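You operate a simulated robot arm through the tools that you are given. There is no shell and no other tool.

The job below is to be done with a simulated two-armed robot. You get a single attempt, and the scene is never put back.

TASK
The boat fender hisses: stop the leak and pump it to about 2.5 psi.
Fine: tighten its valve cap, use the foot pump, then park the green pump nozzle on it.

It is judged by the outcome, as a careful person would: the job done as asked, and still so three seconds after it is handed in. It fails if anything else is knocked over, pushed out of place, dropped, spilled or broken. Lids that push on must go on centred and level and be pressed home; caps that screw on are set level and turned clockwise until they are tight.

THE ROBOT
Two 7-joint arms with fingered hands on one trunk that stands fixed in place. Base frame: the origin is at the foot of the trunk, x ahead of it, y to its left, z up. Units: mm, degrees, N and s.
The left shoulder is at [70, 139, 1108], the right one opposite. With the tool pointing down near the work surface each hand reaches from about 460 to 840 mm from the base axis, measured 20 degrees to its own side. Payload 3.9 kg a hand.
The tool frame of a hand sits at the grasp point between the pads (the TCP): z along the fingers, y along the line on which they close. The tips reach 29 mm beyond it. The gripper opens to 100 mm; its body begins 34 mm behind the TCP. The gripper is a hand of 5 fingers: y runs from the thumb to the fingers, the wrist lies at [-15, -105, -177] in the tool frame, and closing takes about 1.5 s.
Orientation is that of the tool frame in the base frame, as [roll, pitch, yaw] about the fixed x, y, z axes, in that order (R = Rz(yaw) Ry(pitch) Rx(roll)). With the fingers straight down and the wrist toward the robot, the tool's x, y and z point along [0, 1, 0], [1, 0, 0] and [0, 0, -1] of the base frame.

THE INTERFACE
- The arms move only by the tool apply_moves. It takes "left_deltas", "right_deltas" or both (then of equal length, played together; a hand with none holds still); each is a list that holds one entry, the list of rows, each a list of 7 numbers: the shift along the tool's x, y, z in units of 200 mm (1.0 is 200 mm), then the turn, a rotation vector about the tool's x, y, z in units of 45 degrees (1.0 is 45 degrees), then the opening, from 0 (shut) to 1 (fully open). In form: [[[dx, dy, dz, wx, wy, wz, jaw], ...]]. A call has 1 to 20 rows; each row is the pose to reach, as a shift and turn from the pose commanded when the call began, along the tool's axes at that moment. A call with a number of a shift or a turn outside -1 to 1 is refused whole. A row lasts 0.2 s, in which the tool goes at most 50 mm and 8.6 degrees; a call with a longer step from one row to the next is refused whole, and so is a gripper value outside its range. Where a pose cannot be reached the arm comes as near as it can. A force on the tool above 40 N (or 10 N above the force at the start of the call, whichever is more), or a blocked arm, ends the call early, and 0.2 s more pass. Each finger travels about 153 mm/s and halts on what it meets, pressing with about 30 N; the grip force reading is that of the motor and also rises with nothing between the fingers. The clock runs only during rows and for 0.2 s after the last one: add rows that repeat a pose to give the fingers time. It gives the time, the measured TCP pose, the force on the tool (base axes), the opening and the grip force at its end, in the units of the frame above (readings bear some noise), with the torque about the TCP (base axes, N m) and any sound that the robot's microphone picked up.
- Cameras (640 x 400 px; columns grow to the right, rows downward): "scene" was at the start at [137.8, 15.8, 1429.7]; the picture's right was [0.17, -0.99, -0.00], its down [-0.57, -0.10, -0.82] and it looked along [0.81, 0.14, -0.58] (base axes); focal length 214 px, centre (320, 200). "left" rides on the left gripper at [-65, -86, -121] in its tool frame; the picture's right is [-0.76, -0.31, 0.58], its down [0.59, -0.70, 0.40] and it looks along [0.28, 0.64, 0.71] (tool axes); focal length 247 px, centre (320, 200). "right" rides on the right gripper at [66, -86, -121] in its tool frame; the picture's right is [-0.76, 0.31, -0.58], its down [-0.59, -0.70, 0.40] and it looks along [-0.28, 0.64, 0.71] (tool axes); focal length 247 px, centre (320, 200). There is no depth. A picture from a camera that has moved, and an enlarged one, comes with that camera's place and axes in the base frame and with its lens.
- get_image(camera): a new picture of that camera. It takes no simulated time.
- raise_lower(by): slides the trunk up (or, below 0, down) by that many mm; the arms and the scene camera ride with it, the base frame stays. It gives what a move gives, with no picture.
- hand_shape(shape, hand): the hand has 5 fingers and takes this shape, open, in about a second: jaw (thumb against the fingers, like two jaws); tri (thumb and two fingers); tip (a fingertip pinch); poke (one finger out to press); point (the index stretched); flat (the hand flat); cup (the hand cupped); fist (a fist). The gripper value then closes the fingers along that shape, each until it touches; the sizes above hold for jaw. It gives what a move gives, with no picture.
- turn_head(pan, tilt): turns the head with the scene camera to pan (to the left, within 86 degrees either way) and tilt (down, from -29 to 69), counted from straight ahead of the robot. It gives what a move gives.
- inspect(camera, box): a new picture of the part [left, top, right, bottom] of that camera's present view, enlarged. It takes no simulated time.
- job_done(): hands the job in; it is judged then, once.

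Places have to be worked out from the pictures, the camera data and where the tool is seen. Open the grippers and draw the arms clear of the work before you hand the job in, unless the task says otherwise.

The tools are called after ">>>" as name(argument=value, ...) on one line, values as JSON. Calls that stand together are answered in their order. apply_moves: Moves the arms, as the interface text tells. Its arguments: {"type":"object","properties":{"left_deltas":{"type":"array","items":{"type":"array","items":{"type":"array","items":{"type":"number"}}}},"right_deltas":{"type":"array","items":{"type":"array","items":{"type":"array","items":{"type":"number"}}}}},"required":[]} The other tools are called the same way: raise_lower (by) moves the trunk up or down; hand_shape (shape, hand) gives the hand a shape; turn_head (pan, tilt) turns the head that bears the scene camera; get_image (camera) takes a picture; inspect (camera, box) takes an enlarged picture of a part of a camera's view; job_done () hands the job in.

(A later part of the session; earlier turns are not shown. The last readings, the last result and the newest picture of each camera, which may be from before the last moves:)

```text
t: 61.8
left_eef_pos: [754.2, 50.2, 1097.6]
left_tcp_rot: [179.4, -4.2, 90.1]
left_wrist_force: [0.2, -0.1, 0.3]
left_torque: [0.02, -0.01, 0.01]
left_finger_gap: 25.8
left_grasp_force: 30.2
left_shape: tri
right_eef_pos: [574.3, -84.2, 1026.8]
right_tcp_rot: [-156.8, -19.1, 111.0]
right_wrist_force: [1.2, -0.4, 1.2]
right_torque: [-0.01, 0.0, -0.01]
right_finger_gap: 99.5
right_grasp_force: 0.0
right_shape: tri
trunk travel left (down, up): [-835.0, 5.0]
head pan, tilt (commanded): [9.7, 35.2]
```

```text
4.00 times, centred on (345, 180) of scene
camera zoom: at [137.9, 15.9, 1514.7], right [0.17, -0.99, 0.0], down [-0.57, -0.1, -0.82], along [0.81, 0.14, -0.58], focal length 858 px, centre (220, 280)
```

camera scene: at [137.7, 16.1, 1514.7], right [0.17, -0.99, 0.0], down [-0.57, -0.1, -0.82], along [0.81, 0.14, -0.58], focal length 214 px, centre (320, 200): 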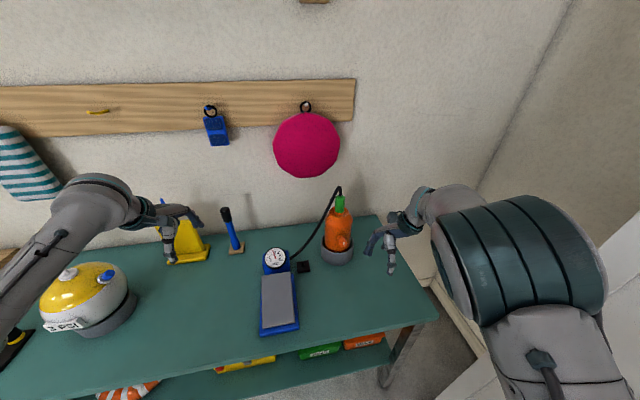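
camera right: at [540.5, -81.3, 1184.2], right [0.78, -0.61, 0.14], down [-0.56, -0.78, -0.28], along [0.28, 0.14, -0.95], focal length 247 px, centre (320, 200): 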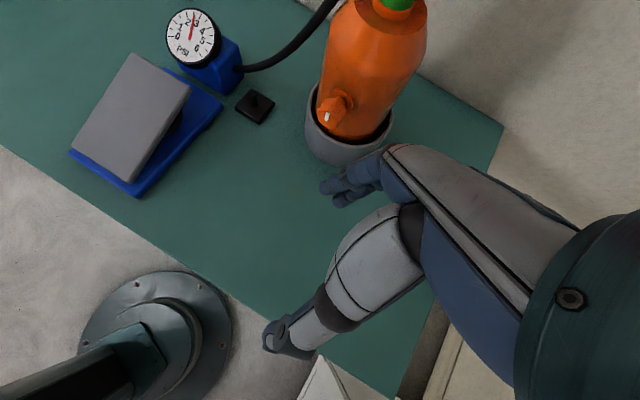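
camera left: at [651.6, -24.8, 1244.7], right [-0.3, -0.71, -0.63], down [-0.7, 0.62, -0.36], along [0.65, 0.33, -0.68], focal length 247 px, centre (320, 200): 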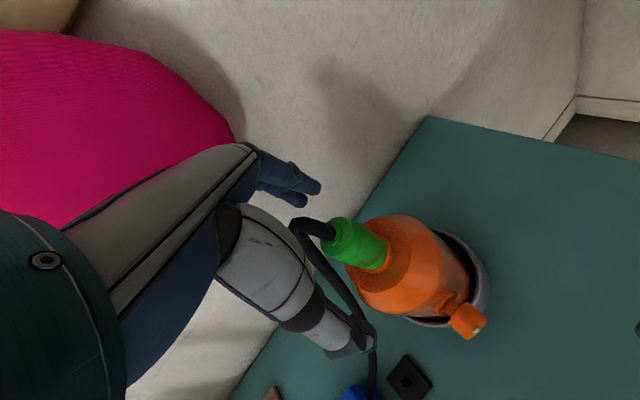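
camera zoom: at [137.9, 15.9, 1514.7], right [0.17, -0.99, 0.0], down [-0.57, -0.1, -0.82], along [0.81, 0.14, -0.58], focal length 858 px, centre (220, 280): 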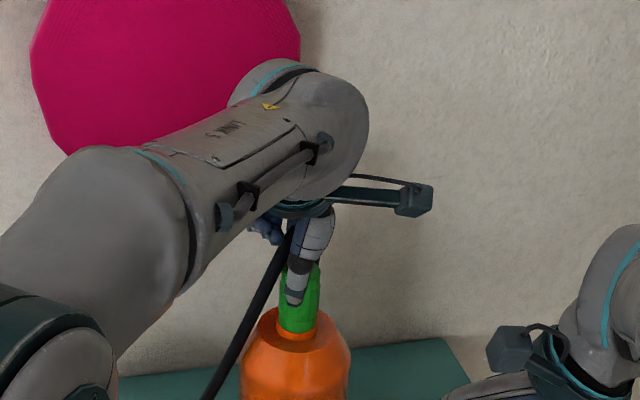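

Gripped (gap 26 mm, 30 N) with the fender undisturbed. I lift slowly by 12 mm and check whether the nozzle comes off or the fender rises with it.

>>> apply_moves(left_deltas=[[[0, 0, -0.02, 0, 0, 0, 0.2], [0, 0, -0.04, 0, 0, 0, 0.2], [0, 0, -0.06, 0, 0, 0, 0.2], [0, 0, -0.06, 0, 0, 0, 0.2]]])

>>> inspect(camera="left", box=[220, 140, 420, 340])

>>> inspect(camera="scene", box=[290, 150, 400, 280])

```text
t: 62.8
left_eef_pos: [753.4, 48.5, 1109.1]
left_tcp_rot: [179.5, -4.3, 90.0]
left_wrist_force: [1.0, 0.6, -1.2]
left_torque: [0.04, -0.03, 0.02]
left_finger_gap: 26.2
left_grasp_force: 29.7
left_shape: tri
right_eef_pos: [574.0, -83.7, 1026.1]
right_tcp_rot: [-156.7, -19.0, 111.0]
right_wrist_force: [1.3, 0.1, 0.0]
right_torque: [-0.02, 0.0, -0.01]
right_finger_gap: 99.9
right_grasp_force: 0.1
right_shape: tri
trunk travel left (down, up): [-835.0, 5.0]
head pan, tilt (commanded): [9.7, 35.2]
```

```text
2.00 times, centred on (320, 240) of left
camera zoom: at [666.0, -24.6, 1225.7], right [-0.3, -0.71, -0.63], down [-0.7, 0.62, -0.36], along [0.65, 0.33, -0.68], focal length 494 px, centre (320, 120)
```

zoom: 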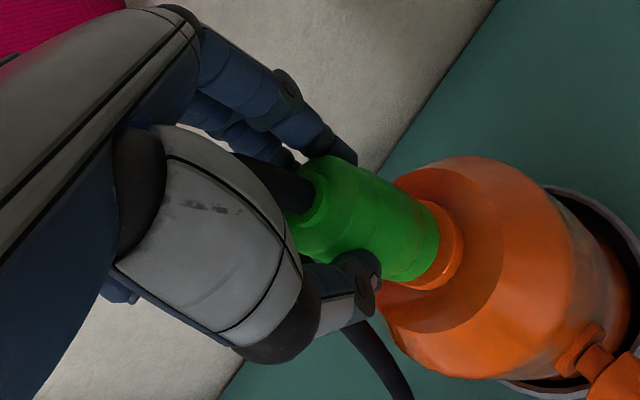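

```text
3.08 times, centred on (345, 215) of scene
camera zoom: at [138.2, 16.0, 1514.7], right [0.17, -0.99, 0.0], down [-0.57, -0.1, -0.82], along [0.81, 0.14, -0.58], focal length 660 px, centre (243, 154)
```

zoom: 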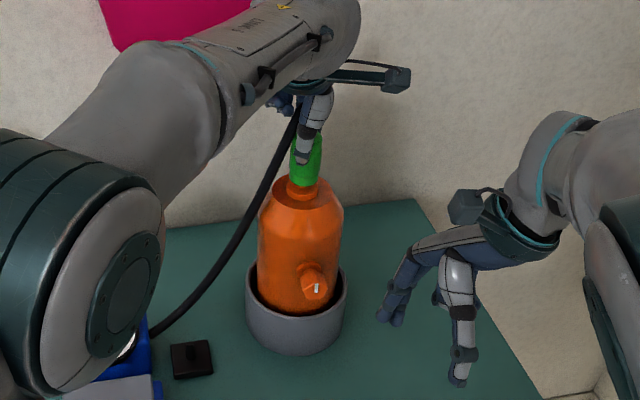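

The nozzle is sliding up off the filler neck while the fender stays put. I continue lifting another 40 mm to clear it.

>>> apply_moves(left_deltas=[[[0, 0, -0.04, 0, 0, 0, 0.2], [0, 0, -0.08, 0, 0, 0, 0.2], [0, 0, -0.12, 0, 0, 0, 0.2], [0, 0, -0.16, 0, 0, 0, 0.2], [0, 0, -0.2, 0, 0, 0, 0.2]]])

>>> inspect(camera="left", box=[220, 140, 420, 340])

>>> inspect(camera="scene", box=[290, 150, 400, 280])

>>> get_image(camera="right")

```text
t: 64.0
left_eef_pos: [753.7, 46.3, 1148.8]
left_tcp_rot: [179.4, -4.3, 90.0]
left_wrist_force: [0.0, -0.2, -0.7]
left_torque: [0.02, 0.03, 0.02]
left_finger_gap: 26.1
left_grasp_force: 30.0
left_shape: tri
right_eef_pos: [573.7, -83.7, 1027.4]
right_tcp_rot: [-156.7, -19.2, 111.0]
right_wrist_force: [0.3, -0.4, 0.9]
right_torque: [-0.01, 0.01, 0.02]
right_finger_gap: 99.8
right_grasp_force: 0.1
right_shape: tri
trunk travel left (down, up): [-835.0, 5.0]
head pan, tilt (commanded): [9.7, 35.2]
```

```text
2.00 times, centred on (320, 240) of left
camera zoom: at [666.6, -27.7, 1264.8], right [-0.3, -0.71, -0.63], down [-0.7, 0.62, -0.36], along [0.65, 0.33, -0.68], focal length 494 px, centre (320, 120)
```

zoom: 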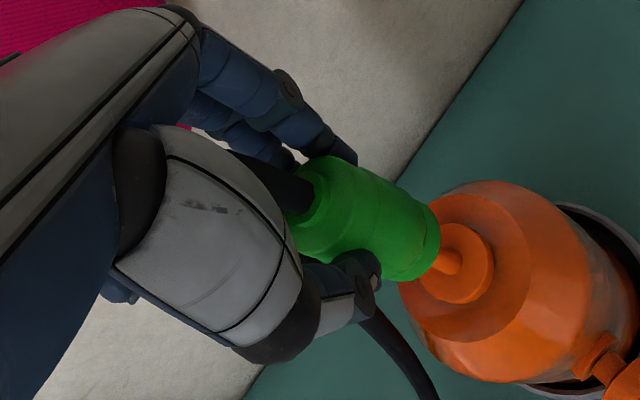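

```text
3.08 times, centred on (345, 215) of scene
camera zoom: at [137.8, 15.8, 1514.7], right [0.17, -0.99, 0.0], down [-0.57, -0.1, -0.82], along [0.81, 0.14, -0.58], focal length 660 px, centre (243, 154)
```

zoom: 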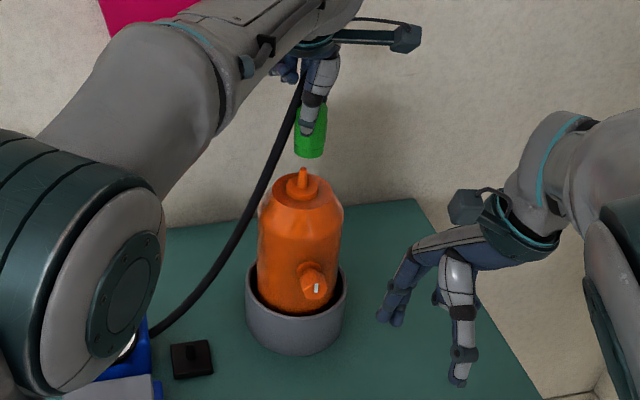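

```text
taken
camera right: at [539.7, -80.4, 1184.8], right [0.78, -0.61, 0.14], down [-0.56, -0.78, -0.28], along [0.28, 0.14, -0.95], focal length 247 px, centre (320, 200)
```

right: 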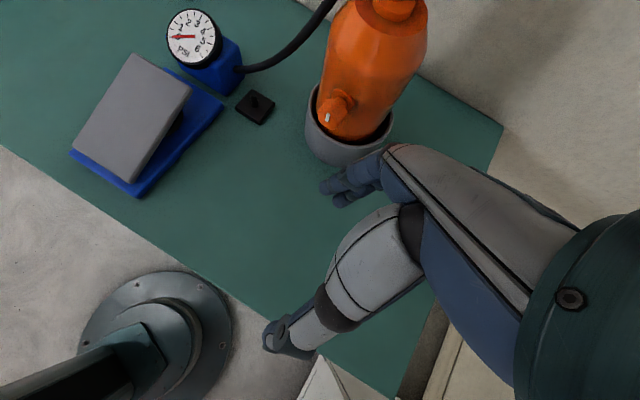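

The nozzle is off the stem (gauge drops as expected; no spray from the fender). I carry it level toward a point above the parking peg at (660, 173).

>>> apply_moves(left_deltas=[[[0.079, -0.06, 0.005, 0, 0, 0, 0.2], [0.158, -0.12, 0.01, 0, 0, 0, 0.2], [0.237, -0.18, 0.016, 0, 0, 0, 0.2], [0.317, -0.24, 0.021, 0, 0, 0, 0.2], [0.396, -0.3, 0.026, 0, 0, 0, 0.2], [0.475, -0.36, 0.031, 0, 0, 0, 0.2], [0.554, -0.42, 0.037, 0, 0, 0, 0.2], [0.633, -0.48, 0.042, 0, 0, 0, 0.2], [0.633, -0.48, 0.042, 0, 0, 0, 0.2]]])

>>> get_image(camera="left")

>>> get_image(camera="scene")

>>> get_image(camera="right")

```text
t: 66.0
left_eef_pos: [659.5, 172.7, 1152.0]
left_tcp_rot: [179.5, -4.1, 90.0]
left_wrist_force: [0.6, -0.9, -0.8]
left_torque: [0.04, 0.01, 0.03]
left_finger_gap: 26.0
left_grasp_force: 30.1
left_shape: tri
right_eef_pos: [573.5, -83.9, 1026.5]
right_tcp_rot: [-156.6, -19.1, 110.9]
right_wrist_force: [-0.1, 0.5, 0.2]
right_torque: [0.01, 0.02, -0.02]
right_finger_gap: 99.7
right_grasp_force: 0.0
right_shape: tri
trunk travel left (down, up): [-835.0, 5.0]
head pan, tilt (commanded): [9.7, 35.2]
```

```text
taken
camera left: at [572.1, 98.4, 1266.4], right [-0.3, -0.71, -0.63], down [-0.7, 0.62, -0.36], along [0.65, 0.33, -0.68], focal length 247 px, centre (320, 200)
```

left: 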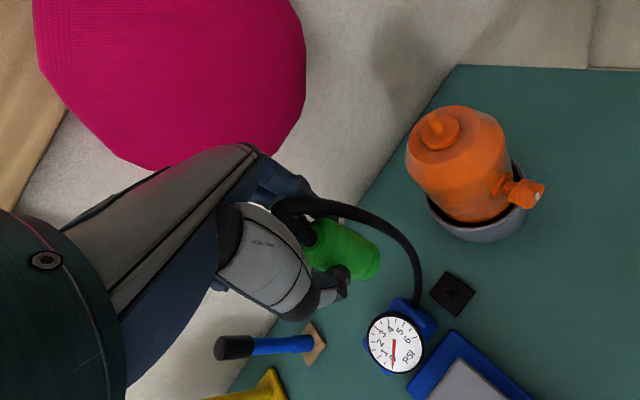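

```text
taken
camera scene: at [138.3, 15.5, 1514.7], right [0.17, -0.99, 0.0], down [-0.57, -0.1, -0.82], along [0.81, 0.14, -0.58], focal length 214 px, centre (320, 200)
```

scene: 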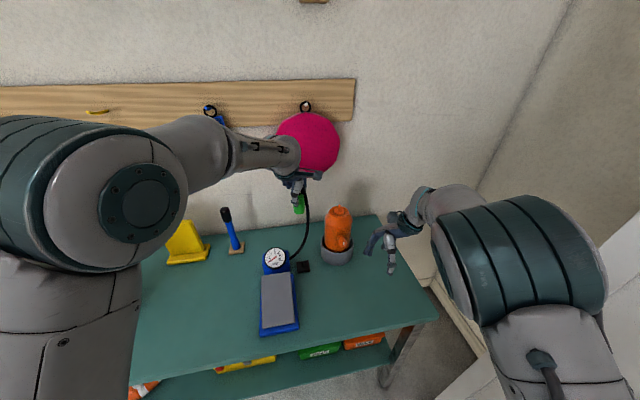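

```text
taken
camera right: at [540.0, -80.7, 1184.6], right [0.78, -0.61, 0.14], down [-0.56, -0.78, -0.28], along [0.28, 0.14, -0.95], focal length 247 px, centre (320, 200)
```

right: 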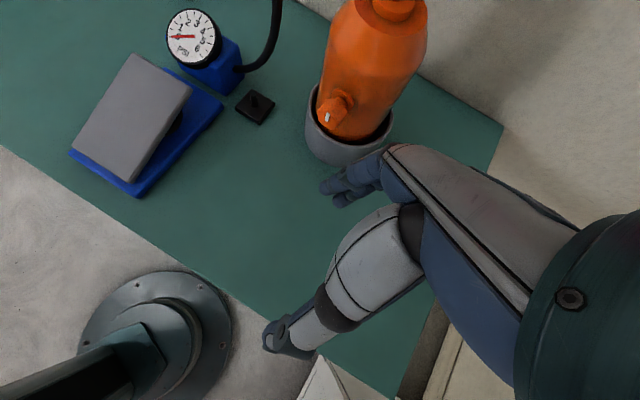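

Nozzle held firmly, hose following. I lower it most of the way, stopping with the nozzle's mouth still well above the peg.

>>> apply_moves(left_deltas=[[[-0.01, -0.001, 0.14, 0, 0, 0, 0.2], [-0.021, -0.002, 0.28, 0, 0, 0, 0.2], [-0.032, -0.004, 0.43, 0, 0, 0, 0.2], [-0.043, -0.005, 0.58, 0, 0, 0, 0.2], [-0.054, -0.006, 0.73, 0, 0, 0, 0.2], [-0.062, -0.007, 0.85, 0, 0, 0, 0.2], [-0.07, -0.008, 0.95, 0, 0, 0, 0.2], [-0.07, -0.008, 0.95, 0, 0, 0, 0.2]]])

>>> get_image(camera="left")

>>> get_image(camera="right")

>>> inspect(camera="scene", box=[240, 180, 360, 300])

```text
t: 67.8
left_eef_pos: [656.9, 173.2, 959.1]
left_tcp_rot: [179.6, -4.2, 90.0]
left_wrist_force: [0.6, -0.3, -0.7]
left_torque: [-0.02, 0.02, -0.03]
left_finger_gap: 25.8
left_grasp_force: 29.6
left_shape: tri
right_eef_pos: [572.5, -83.5, 1026.8]
right_tcp_rot: [-156.7, -19.1, 110.9]
right_wrist_force: [0.7, 0.2, 0.5]
right_torque: [-0.01, 0.0, 0.03]
right_finger_gap: 99.7
right_grasp_force: 0.0
right_shape: tri
trunk travel left (down, up): [-835.0, 5.0]
head pan, tilt (commanded): [9.7, 35.2]
```

```text
taken
camera left: at [569.3, 99.3, 1073.6], right [-0.3, -0.71, -0.63], down [-0.7, 0.62, -0.36], along [0.65, 0.33, -0.68], focal length 247 px, centre (320, 200)
```

left: 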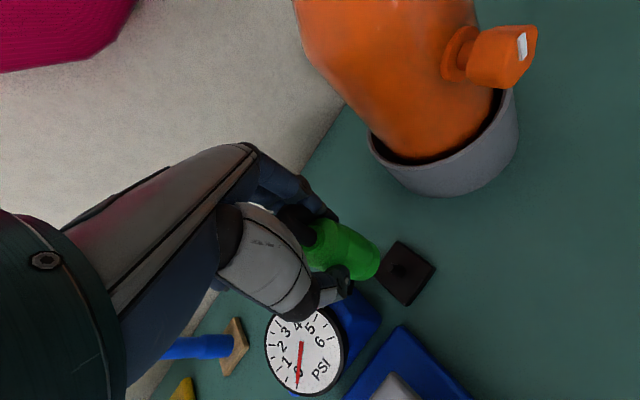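

```text
taken
camera right: at [539.5, -80.5, 1184.9], right [0.78, -0.61, 0.14], down [-0.56, -0.78, -0.28], along [0.28, 0.14, -0.95], focal length 247 px, centre (320, 200)
```

right: 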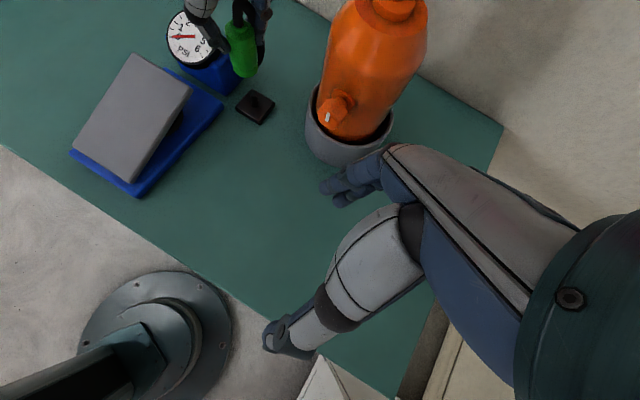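

```text
3.33 times, centred on (300, 240) of scene
camera zoom: at [137.6, 15.7, 1514.8], right [0.17, -0.99, 0.0], down [-0.57, -0.1, -0.82], along [0.81, 0.14, -0.58], focal length 715 px, centre (387, 67)
```

zoom: 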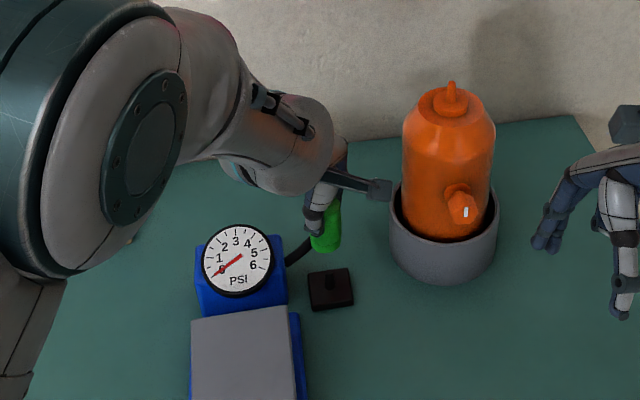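

All three cameras now see both the nozzle and the peg. I zoom in on each view to measure the remaining horizontal offset.

>>> inspect(camera="left", box=[290, 200, 450, 320])

>>> inspect(camera="right", box=[200, 10, 300, 135])

>>> inspect(camera="scene", box=[325, 235, 365, 280])

>>> inspect(camera="scene", box=[305, 225, 365, 285])

```text
3.33 times, centred on (370, 260) of left
camera zoom: at [569.3, 99.3, 1073.6], right [-0.3, -0.71, -0.63], down [-0.7, 0.62, -0.36], along [0.65, 0.33, -0.68], focal length 823 px, centre (153, 0)
```

zoom: 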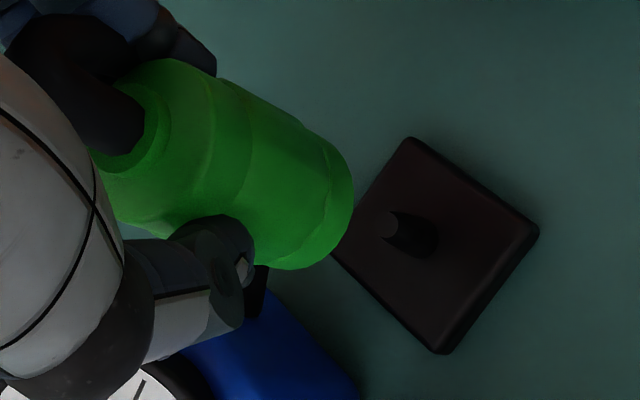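

```text
3.20 times, centred on (250, 72) of right
camera zoom: at [539.5, -80.5, 1184.9], right [0.78, -0.61, 0.14], down [-0.56, -0.78, -0.28], along [0.28, 0.14, -0.95], focal length 790 px, centre (544, 608)
```

zoom: 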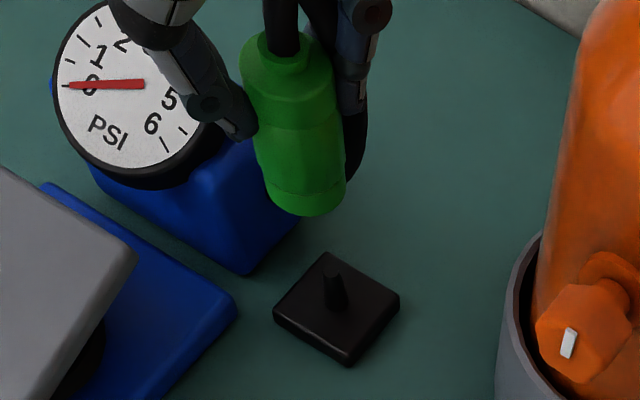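

```text
8.89 times, centred on (345, 258) of scene
camera zoom: at [137.6, 15.7, 1514.8], right [0.17, -0.99, 0.0], down [-0.57, -0.1, -0.82], along [0.81, 0.14, -0.58], focal length 1906 px, centre (98, -311)
```

zoom: 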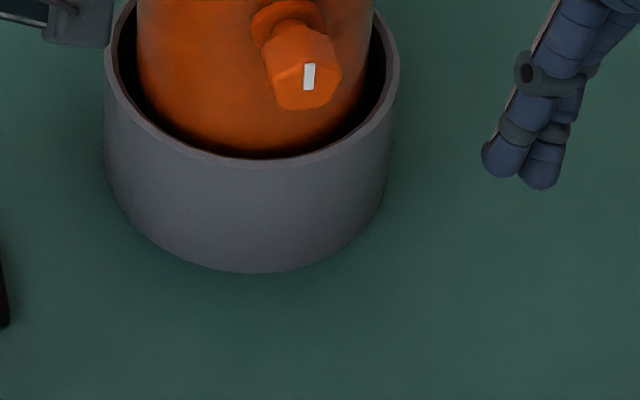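

```text
6.67 times, centred on (335, 255) of scene
camera zoom: at [137.6, 15.7, 1514.8], right [0.17, -0.99, 0.0], down [-0.57, -0.1, -0.82], along [0.81, 0.14, -0.58], focal length 1430 px, centre (220, -167)
```

zoom: 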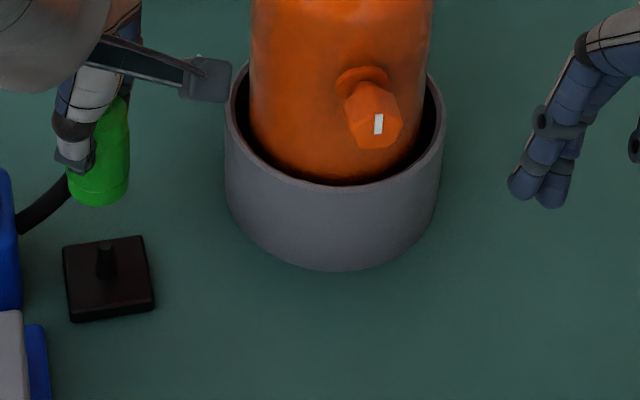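

The three views put the nozzle's mouth at about (654–657, 173), so the peg lies a few millimetres ahead. I lower to just above the peg tip with a small forward correction, then measure again at close range.

>>> apply_moves(left_deltas=[[[-0.003, 0.004, 0.06, 0, 0, 0, 0.2], [-0.006, 0.008, 0.12, 0, 0, 0, 0.2], [-0.009, 0.013, 0.18, 0, 0, 0, 0.2], [-0.012, 0.013, 0.235, 0, 0, 0, 0.2], [-0.012, 0.013, 0.235, 0, 0, 0, 0.2]]])

>>> inspect(camera="left", box=[290, 200, 450, 320])

>>> inspect(camera="right", box=[200, 30, 300, 130])

>>> inspect(camera="scene", box=[280, 235, 335, 285])

```text
t: 69.0
left_eef_pos: [660.3, 173.4, 912.4]
left_tcp_rot: [179.4, -4.2, 89.9]
left_wrist_force: [-0.8, -0.8, -0.9]
left_torque: [0.01, 0.01, -0.02]
left_finger_gap: 26.1
left_grasp_force: 30.0
left_shape: tri
right_eef_pos: [572.9, -82.9, 1027.5]
right_tcp_rot: [-156.7, -19.1, 111.0]
right_wrist_force: [-0.6, 0.5, -0.4]
right_torque: [0.03, 0.0, 0.01]
right_finger_gap: 99.6
right_grasp_force: 0.1
right_shape: tri
trunk travel left (down, up): [-835.0, 5.0]
head pan, tilt (commanded): [9.7, 35.2]
```

```text
3.33 times, centred on (370, 260) of left
camera zoom: at [573.5, 99.9, 1027.6], right [-0.3, -0.71, -0.63], down [-0.7, 0.62, -0.36], along [0.65, 0.33, -0.68], focal length 823 px, centre (153, 0)
```

zoom: 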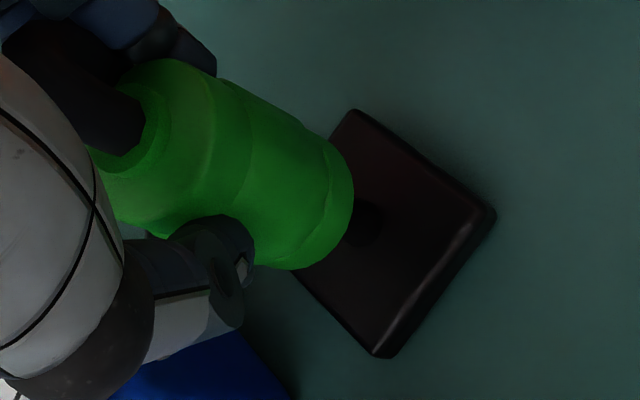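

```text
4.00 times, centred on (250, 80) of right
camera zoom: at [539.5, -80.4, 1184.9], right [0.78, -0.61, 0.14], down [-0.56, -0.78, -0.28], along [0.28, 0.14, -0.95], focal length 988 px, centre (600, 680)
```

zoom: 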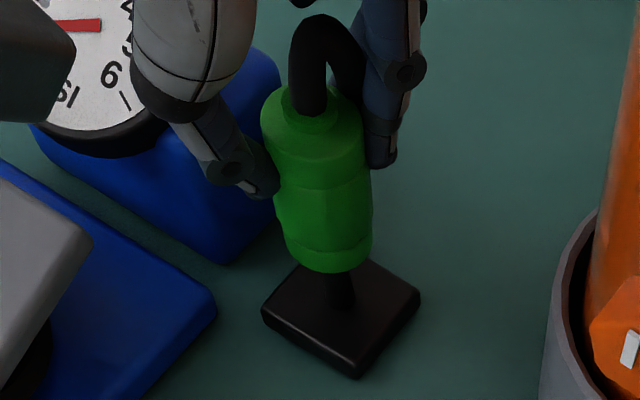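

```text
8.00 times, centred on (308, 260) of scene
camera zoom: at [137.5, 15.8, 1514.8], right [0.17, -0.99, 0.0], down [-0.57, -0.1, -0.82], along [0.81, 0.14, -0.58], focal length 1716 px, centre (420, -280)
```

zoom: 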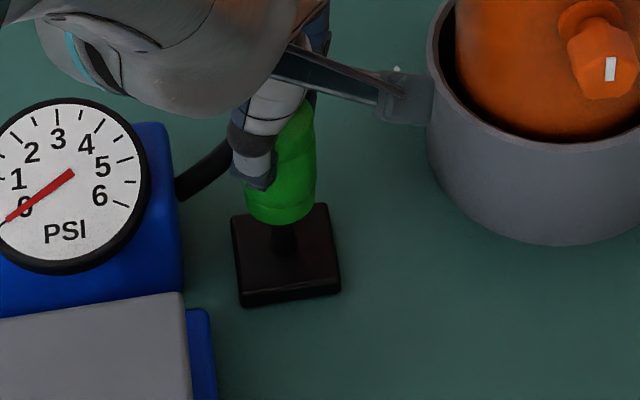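

Nozzle and peg now look coaxial to within about 1–2 mm in both the head and right views. I lower gently in small steps, watching for contact force that would show it sitting on the peg's tip.

>>> apply_moves(left_deltas=[[[-0.001, 0, 0.02, 0, 0, 0, 0.2], [-0.003, 0, 0.04, 0, 0, 0, 0.2], [-0.005, 0, 0.065, 0, 0, 0, 0.2], [-0.005, 0, 0.065, 0, 0, 0, 0.2]]])

>>> inspect(camera="right", box=[200, 30, 300, 130])

>>> inspect(camera="scene", box=[280, 235, 335, 285])

```text
t: 70.0
left_eef_pos: [661.1, 174.2, 898.6]
left_tcp_rot: [179.5, -4.2, 90.0]
left_wrist_force: [0.2, 0.9, -0.2]
left_torque: [0.03, 0.0, 0.01]
left_finger_gap: 25.8
left_grasp_force: 29.9
left_shape: tri
right_eef_pos: [572.7, -83.2, 1026.6]
right_tcp_rot: [-156.6, -19.1, 111.0]
right_wrist_force: [0.2, -0.2, 0.3]
right_torque: [0.04, 0.0, 0.05]
right_finger_gap: 100.0
right_grasp_force: 0.1
right_shape: tri
trunk travel left (down, up): [-835.0, 5.0]
head pan, tilt (commanded): [9.7, 35.2]
```

```text
4.00 times, centred on (250, 80) of right
camera zoom: at [539.7, -80.4, 1184.8], right [0.78, -0.61, 0.14], down [-0.56, -0.78, -0.28], along [0.28, 0.14, -0.95], focal length 988 px, centre (600, 680)
```

zoom: 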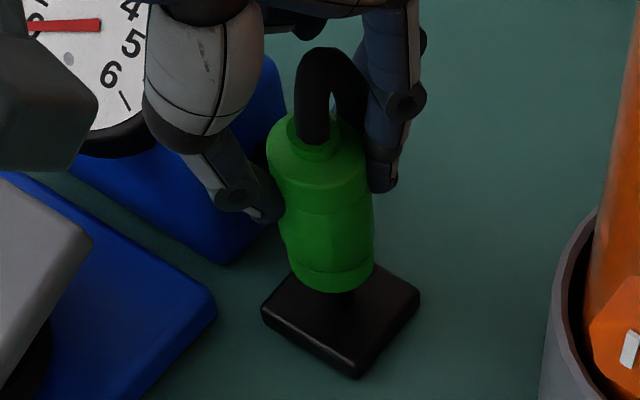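

```text
8.00 times, centred on (308, 260) of scene
camera zoom: at [137.8, 15.9, 1514.7], right [0.17, -0.99, 0.0], down [-0.57, -0.1, -0.82], along [0.81, 0.14, -0.58], focal length 1716 px, centre (420, -280)
```

zoom: 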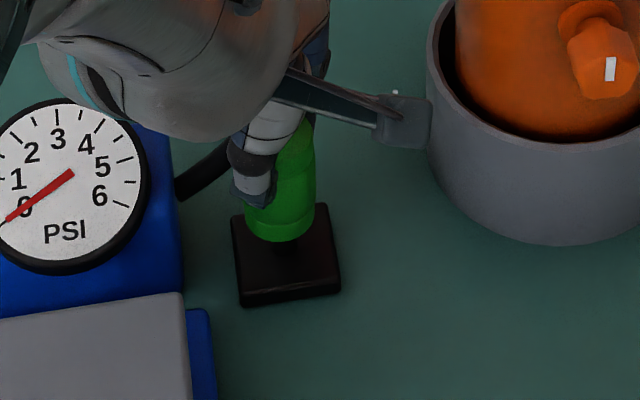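

No force yet. I keep lowering in 2–3 mm steps.

>>> apply_moves(left_deltas=[[[-0.001, 0, 0.012, 0, 0, 0, 0.2], [-0.002, 0, 0.024, 0, 0, 0, 0.2], [-0.003, 0, 0.036, 0, 0, 0, 0.2], [-0.003, 0, 0.045, 0, 0, 0, 0.2], [-0.003, 0, 0.045, 0, 0, 0, 0.2]]])

>>> inspect(camera="right", box=[200, 30, 300, 130])

>>> inspect(camera="scene", box=[280, 235, 335, 285])

```text
t: 71.2
left_eef_pos: [660.0, 174.9, 891.1]
left_tcp_rot: [179.5, -4.2, 89.9]
left_wrist_force: [-0.1, -0.2, 0.3]
left_torque: [0.02, 0.0, 0.0]
left_finger_gap: 26.3
left_grasp_force: 30.2
left_shape: tri
right_eef_pos: [573.5, -84.3, 1027.0]
right_tcp_rot: [-156.7, -19.1, 111.0]
right_wrist_force: [0.6, 0.1, 0.3]
right_torque: [0.0, -0.01, 0.0]
right_finger_gap: 99.8
right_grasp_force: 0.0
right_shape: tri
trunk travel left (down, up): [-835.0, 5.0]
head pan, tilt (commanded): [9.7, 35.2]
```

```text
4.00 times, centred on (250, 80) of right
camera zoom: at [539.7, -80.4, 1184.8], right [0.78, -0.61, 0.14], down [-0.56, -0.78, -0.28], along [0.28, 0.14, -0.95], focal length 988 px, centre (600, 680)
```

zoom: 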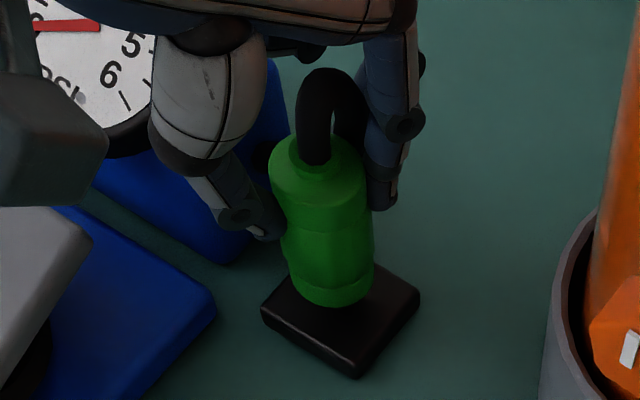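

```text
8.00 times, centred on (308, 260) of scene
camera zoom: at [137.9, 15.9, 1514.7], right [0.17, -0.99, 0.0], down [-0.57, -0.1, -0.82], along [0.81, 0.14, -0.58], focal length 1716 px, centre (420, -280)
```

zoom: 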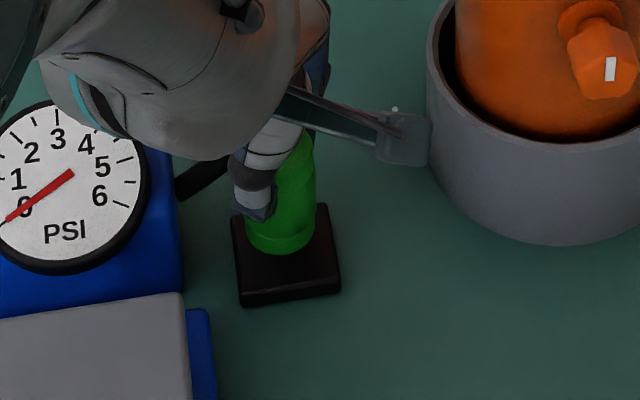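

It has passed the tip level with zero force, so the nozzle is going over the peg. I continue down until it seats on the block.

>>> apply_moves(left_deltas=[[[-0.001, 0, 0.013, 0, 0, 0, 0.2], [-0.002, 0, 0.026, 0, 0, 0, 0.2], [-0.003, 0, 0.039, 0, 0, 0, 0.2], [-0.004, 0, 0.052, 0, 0, 0, 0.2], [-0.005, 0, 0.065, 0, 0, 0, 0.2], [-0.005, 0, 0.065, 0, 0, 0, 0.2]]])

>>> inspect(camera="right", box=[200, 30, 300, 130])

>>> inspect(camera="scene", box=[280, 235, 335, 285])

```text
t: 72.6
left_eef_pos: [661.7, 174.8, 877.9]
left_tcp_rot: [179.4, -4.1, 90.1]
left_wrist_force: [-0.2, -0.2, -0.8]
left_torque: [0.02, 0.0, 0.01]
left_finger_gap: 25.7
left_grasp_force: 29.6
left_shape: tri
right_eef_pos: [573.0, -83.3, 1025.9]
right_tcp_rot: [-156.8, -19.1, 111.0]
right_wrist_force: [0.1, -0.2, -0.7]
right_torque: [-0.02, -0.01, -0.04]
right_finger_gap: 100.1
right_grasp_force: 0.2
right_shape: tri
trunk travel left (down, up): [-835.0, 5.0]
head pan, tilt (commanded): [9.7, 35.2]
```

```text
4.00 times, centred on (250, 80) of right
camera zoom: at [539.7, -80.4, 1184.8], right [0.78, -0.61, 0.14], down [-0.56, -0.78, -0.28], along [0.28, 0.14, -0.95], focal length 988 px, centre (600, 680)
```

zoom: 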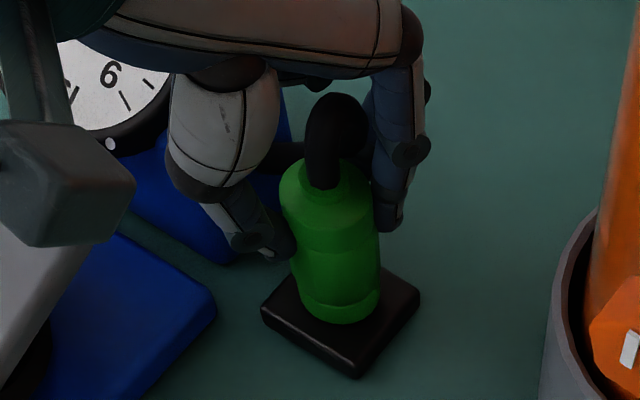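

```text
8.00 times, centred on (308, 260) of scene
camera zoom: at [137.8, 15.9, 1514.7], right [0.17, -0.99, 0.0], down [-0.57, -0.1, -0.82], along [0.81, 0.14, -0.58], focal length 1716 px, centre (420, -280)
```

zoom: 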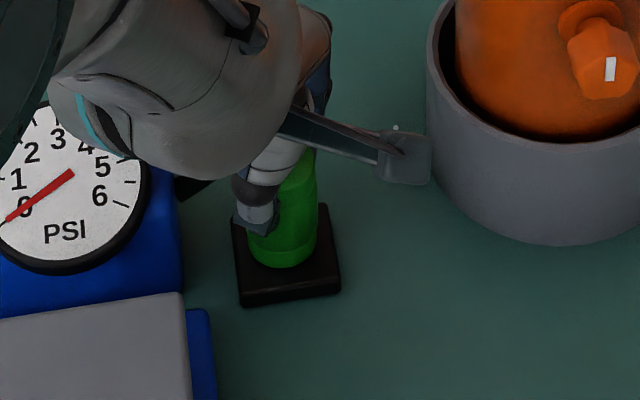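

About 6 mm to go by the pictures, still no force. I lower the rest slowly until I feel it seat.

>>> apply_moves(left_deltas=[[[-0.001, 0, 0.01, 0, 0, 0, 0.2], [-0.0015, 0, 0.02, 0, 0, 0, 0.2], [-0.002, 0, 0.03, 0, 0, 0, 0.2], [-0.002, 0, 0.035, 0, 0, 0, 0.2], [-0.002, 0, 0.035, 0, 0, 0, 0.2]]])

>>> inspect(camera="right", box=[200, 30, 300, 130])

>>> inspect(camera="scene", box=[280, 235, 335, 285])

```text
t: 73.8
left_eef_pos: [661.9, 174.2, 874.0]
left_tcp_rot: [178.9, -4.3, 90.1]
left_wrist_force: [4.0, 2.4, 20.1]
left_torque: [0.02, -0.17, 0.01]
left_finger_gap: 26.7
left_grasp_force: 29.8
left_shape: tri
right_eef_pos: [571.1, -84.5, 1028.5]
right_tcp_rot: [-156.8, -19.1, 111.1]
right_wrist_force: [0.2, 0.1, -0.6]
right_torque: [0.01, 0.02, 0.0]
right_finger_gap: 99.7
right_grasp_force: 0.0
right_shape: tri
trunk travel left (down, up): [-835.0, 5.0]
head pan, tilt (commanded): [9.7, 35.2]
```

```text
4.00 times, centred on (250, 80) of right
camera zoom: at [537.2, -80.8, 1186.2], right [0.78, -0.61, 0.14], down [-0.56, -0.78, -0.28], along [0.28, 0.14, -0.95], focal length 988 px, centre (600, 680)
```

zoom: 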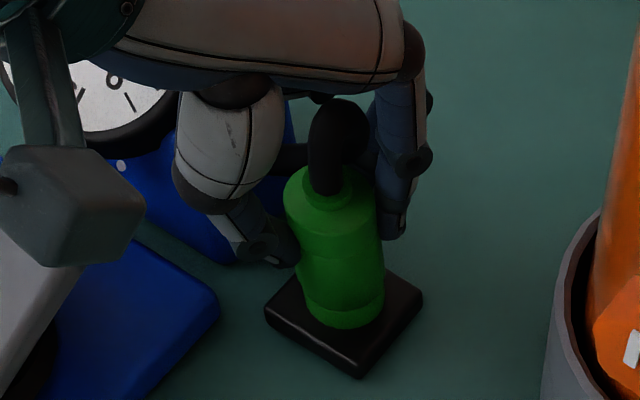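

```text
8.00 times, centred on (308, 260) of scene
camera zoom: at [134.6, 15.3, 1515.3], right [0.17, -0.99, 0.0], down [-0.57, -0.1, -0.82], along [0.81, 0.14, -0.57], focal length 1716 px, centre (420, -280)
```

zoom: 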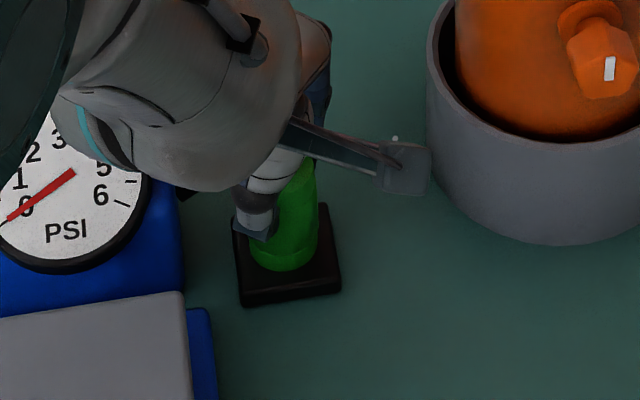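

The nozzle has seated: 20 N upward push with the TCP at z 874, and the pictures show it standing on the block over the peg. I ease the pressure, then open the fingers.

>>> apply_moves(left_deltas=[[[0, 0, -0.01, 0, 0, 0, 0.2], [0, 0, -0.01, 0, 0, 0, 0.35], [0, 0, -0.01, 0, 0, 0, 0.5], [0, 0, -0.01, 0, 0, 0, 0.65], [0, 0, -0.01, 0, 0, 0, 0.7]]])

>>> inspect(camera="right", box=[200, 30, 300, 130])

>>> inspect(camera="scene", box=[280, 235, 335, 285])

>>> get_image(camera="left")

```text
t: 75.0
left_eef_pos: [661.6, 173.9, 871.9]
left_tcp_rot: [179.6, -4.1, 89.9]
left_wrist_force: [0.5, -0.5, 0.0]
left_torque: [0.0, 0.03, -0.02]
left_finger_gap: 69.9
left_grasp_force: 0.0
left_shape: tri
right_eef_pos: [571.8, -84.5, 1026.1]
right_tcp_rot: [-156.5, -19.2, 110.7]
right_wrist_force: [-1.2, -0.1, 0.2]
right_torque: [-0.02, 0.02, 0.0]
right_finger_gap: 99.8
right_grasp_force: 0.1
right_shape: tri
trunk travel left (down, up): [-835.0, 5.0]
head pan, tilt (commanded): [9.7, 35.2]
```

```text
4.00 times, centred on (250, 80) of right
camera zoom: at [540.0, -80.3, 1184.6], right [0.78, -0.61, 0.14], down [-0.56, -0.78, -0.28], along [0.28, 0.14, -0.95], focal length 988 px, centre (600, 680)
```

zoom: 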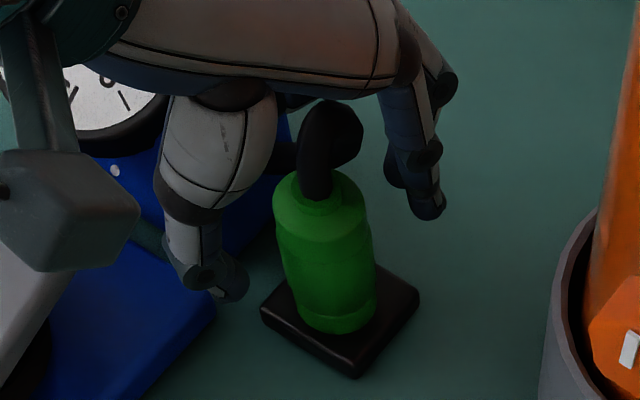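

```text
8.00 times, centred on (308, 260) of scene
camera zoom: at [138.3, 16.0, 1514.7], right [0.17, -0.99, 0.0], down [-0.57, -0.1, -0.82], along [0.81, 0.14, -0.58], focal length 1716 px, centre (420, -280)
```

zoom: 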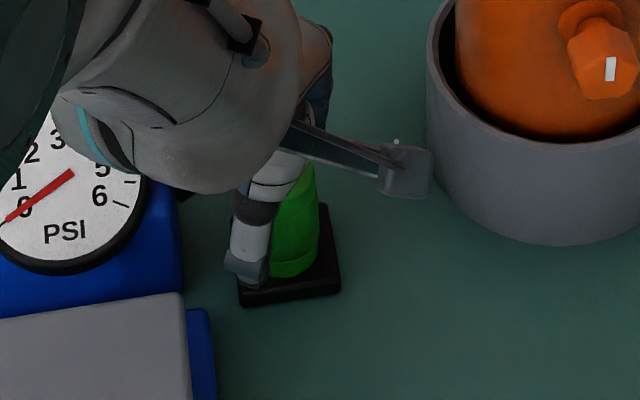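

```text
taken
camera left: at [573.7, 100.3, 987.3], right [-0.3, -0.71, -0.63], down [-0.7, 0.62, -0.36], along [0.65, 0.33, -0.69], focal length 247 px, centre (320, 200)
```

left: 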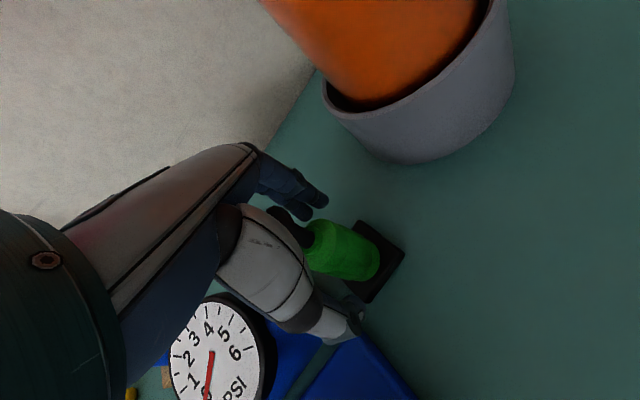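

The nozzle stands upright on the block by itself. I raise the left hand straight up, keeping the fingers open so the hose slips out below.

>>> apply_moves(left_deltas=[[[0, 0, -0.04, 0, 0, 0, 0.8], [0, 0, -0.08, 0, 0, 0, 0.9], [0, 0, -0.14, 0, 0, 0, 1], [0, 0, -0.2, 0, 0, 0, 1], [0, 0, -0.3, 0, 0, 0, 1], [0, 0, -0.42, 0, 0, 0, 1], [0, 0, -0.55, 0, 0, 0, 1], [0, 0, -0.7, 0, 0, 0, 1]]])

>>> get_image(camera="left")

>>> inspect(camera="right", box=[180, 0, 310, 135])

>>> inspect(camera="scene", box=[250, 180, 370, 300])

```text
t: 76.8
left_eef_pos: [661.0, 162.3, 1012.8]
left_tcp_rot: [179.6, -4.3, 90.0]
left_wrist_force: [-0.8, -0.1, -0.5]
left_torque: [-0.02, -0.02, -0.01]
left_finger_gap: 99.8
left_grasp_force: 0.2
left_shape: tri
right_eef_pos: [573.6, -83.0, 1028.1]
right_tcp_rot: [-156.8, -19.1, 111.1]
right_wrist_force: [-0.7, -0.3, 0.6]
right_torque: [-0.01, -0.03, -0.01]
right_finger_gap: 99.8
right_grasp_force: 0.1
right_shape: tri
trunk travel left (down, up): [-835.0, 5.0]
head pan, tilt (commanded): [9.7, 35.2]
```

```text
taken
camera left: at [572.8, 90.2, 1128.2], right [-0.3, -0.71, -0.63], down [-0.7, 0.62, -0.36], along [0.65, 0.33, -0.68], focal length 247 px, centre (320, 200)
```

left: 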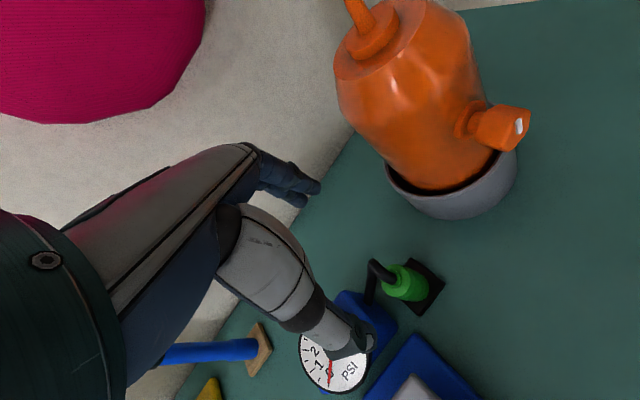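

```text
2.96 times, centred on (245, 68) of right
camera zoom: at [539.0, -80.5, 1185.2], right [0.78, -0.61, 0.14], down [-0.56, -0.78, -0.28], along [0.28, 0.14, -0.95], focal length 732 px, centre (542, 593)
```

zoom: 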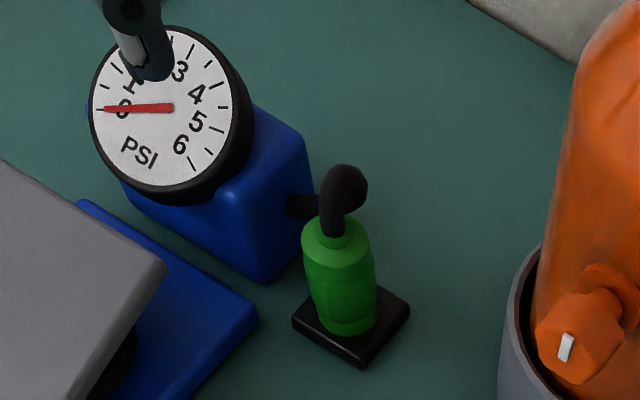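

```text
3.33 times, centred on (310, 240) of scene
camera zoom: at [136.9, 15.8, 1514.8], right [0.17, -0.99, 0.0], down [-0.57, -0.1, -0.82], along [0.81, 0.14, -0.58], focal length 715 px, centre (353, 67)
```

zoom: 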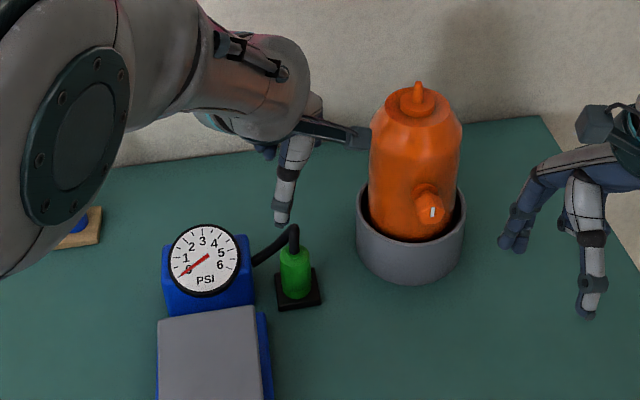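

The nozzle stands parked upright on the peg, the fender is upright and not leaking, and the pump is in place. Now I draw the left arm up and away to the left.

>>> apply_moves(left_deltas=[[[0.01, 0, -0.15, 0, 0, 0, 1], [0.02, 0, -0.3, 0, 0, 0, 1], [0.035, 0, -0.45, 0, 0, 0, 1], [0.05, -0.05, -0.6, 0, 0, 0, 1], [0.1, -0.15, -0.7, 0, 0, 0, 1], [0.22, -0.28, -0.7, 0, 0, 0, 1], [0.36, -0.42, -0.7, 0, 0, 0, 1], [0.5, -0.56, -0.7, 0, 0, 0, 1], [0.65, -0.7, -0.7, 0, 0, 0, 1], [0.8, -0.82, -0.7, 0, 0, 0, 1]]])

>>> get_image(camera="scene")

>>> get_image(camera="right")

```text
t: 79.0
left_eef_pos: [493.6, 317.3, 1159.5]
left_tcp_rot: [179.4, -4.2, 90.1]
left_wrist_force: [0.4, 0.3, -1.1]
left_torque: [-0.03, 0.0, -0.03]
left_finger_gap: 100.0
left_grasp_force: 0.1
left_shape: tri
right_eef_pos: [572.4, -81.6, 1028.0]
right_tcp_rot: [-156.6, -19.1, 110.9]
right_wrist_force: [0.4, 0.3, 0.6]
right_torque: [-0.02, -0.02, -0.01]
right_finger_gap: 99.8
right_grasp_force: 0.1
right_shape: tri
trunk travel left (down, up): [-835.0, 5.0]
head pan, tilt (commanded): [9.7, 35.2]
```

```text
taken
camera scene: at [136.7, 18.7, 1514.8], right [0.17, -0.99, 0.0], down [-0.57, -0.1, -0.82], along [0.81, 0.14, -0.58], focal length 214 px, centre (320, 200)
```

scene: 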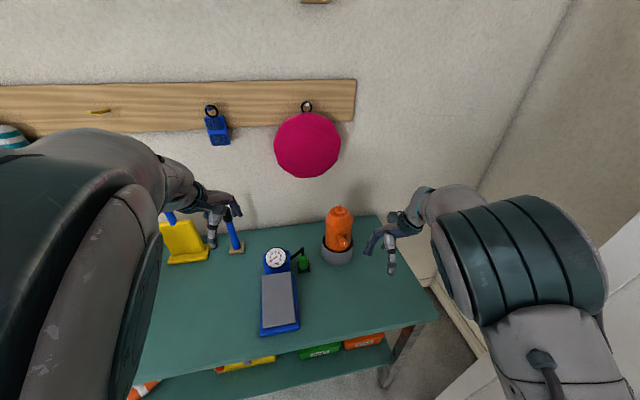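

```text
taken
camera right: at [538.8, -78.1, 1185.5], right [0.78, -0.61, 0.14], down [-0.56, -0.78, -0.27], along [0.28, 0.14, -0.95], focal length 247 px, centre (320, 200)
```

right: 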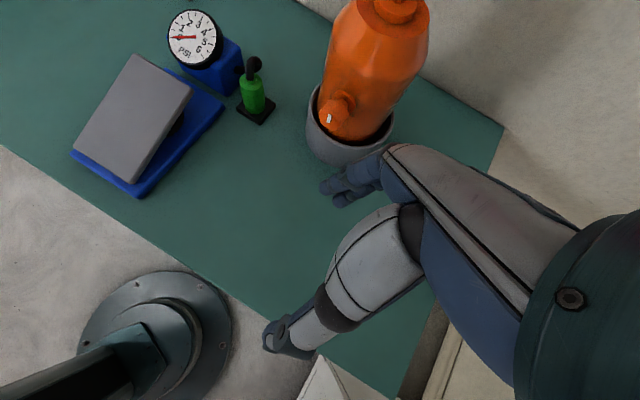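

Left arm is clear and the nozzle is still parked. Now I ease the right hand back and up to the right, in small steps since it balked earlier.

>>> apply_moves(right_deltas=[[[-0.035, -0.062, -0.03, 0, 0, 0, 1], [-0.07, -0.125, -0.06, 0, 0, 0, 1], [-0.104, -0.188, -0.088, 0, 0, 0, 1], [-0.138, -0.25, -0.118, 0, 0, 0, 1], [-0.172, -0.312, -0.147, 0, 0, 0, 1], [-0.207, -0.375, -0.176, 0, 0, 0, 1], [-0.242, -0.438, -0.206, 0, 0, 0, 1], [-0.276, -0.5, -0.235, 0, 0, 0, 1]]])

>>> get_image(camera="scene")

```text
t: 80.8
left_eef_pos: [495.2, 315.3, 1158.8]
left_tcp_rot: [179.5, -4.2, 90.0]
left_wrist_force: [0.5, -0.4, -0.3]
left_torque: [0.01, 0.04, -0.01]
left_finger_gap: 99.6
left_grasp_force: 0.0
left_shape: tri
right_eef_pos: [534.3, -193.9, 1090.7]
right_tcp_rot: [-157.9, -21.3, 109.8]
right_wrist_force: [0.4, -0.1, 0.5]
right_torque: [0.02, 0.04, 0.0]
right_finger_gap: 99.7
right_grasp_force: 0.0
right_shape: tri
trunk travel left (down, up): [-835.0, 5.0]
head pan, tilt (commanded): [9.7, 35.2]
```

```text
taken
camera scene: at [137.5, 15.6, 1514.7], right [0.17, -0.99, 0.0], down [-0.57, -0.1, -0.82], along [0.81, 0.14, -0.58], focal length 214 px, centre (320, 200)
```

scene: 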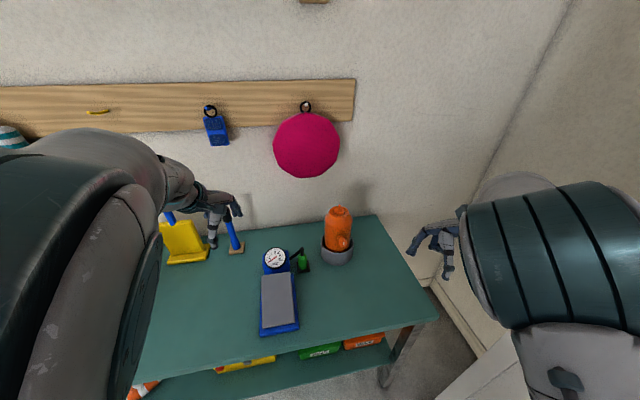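

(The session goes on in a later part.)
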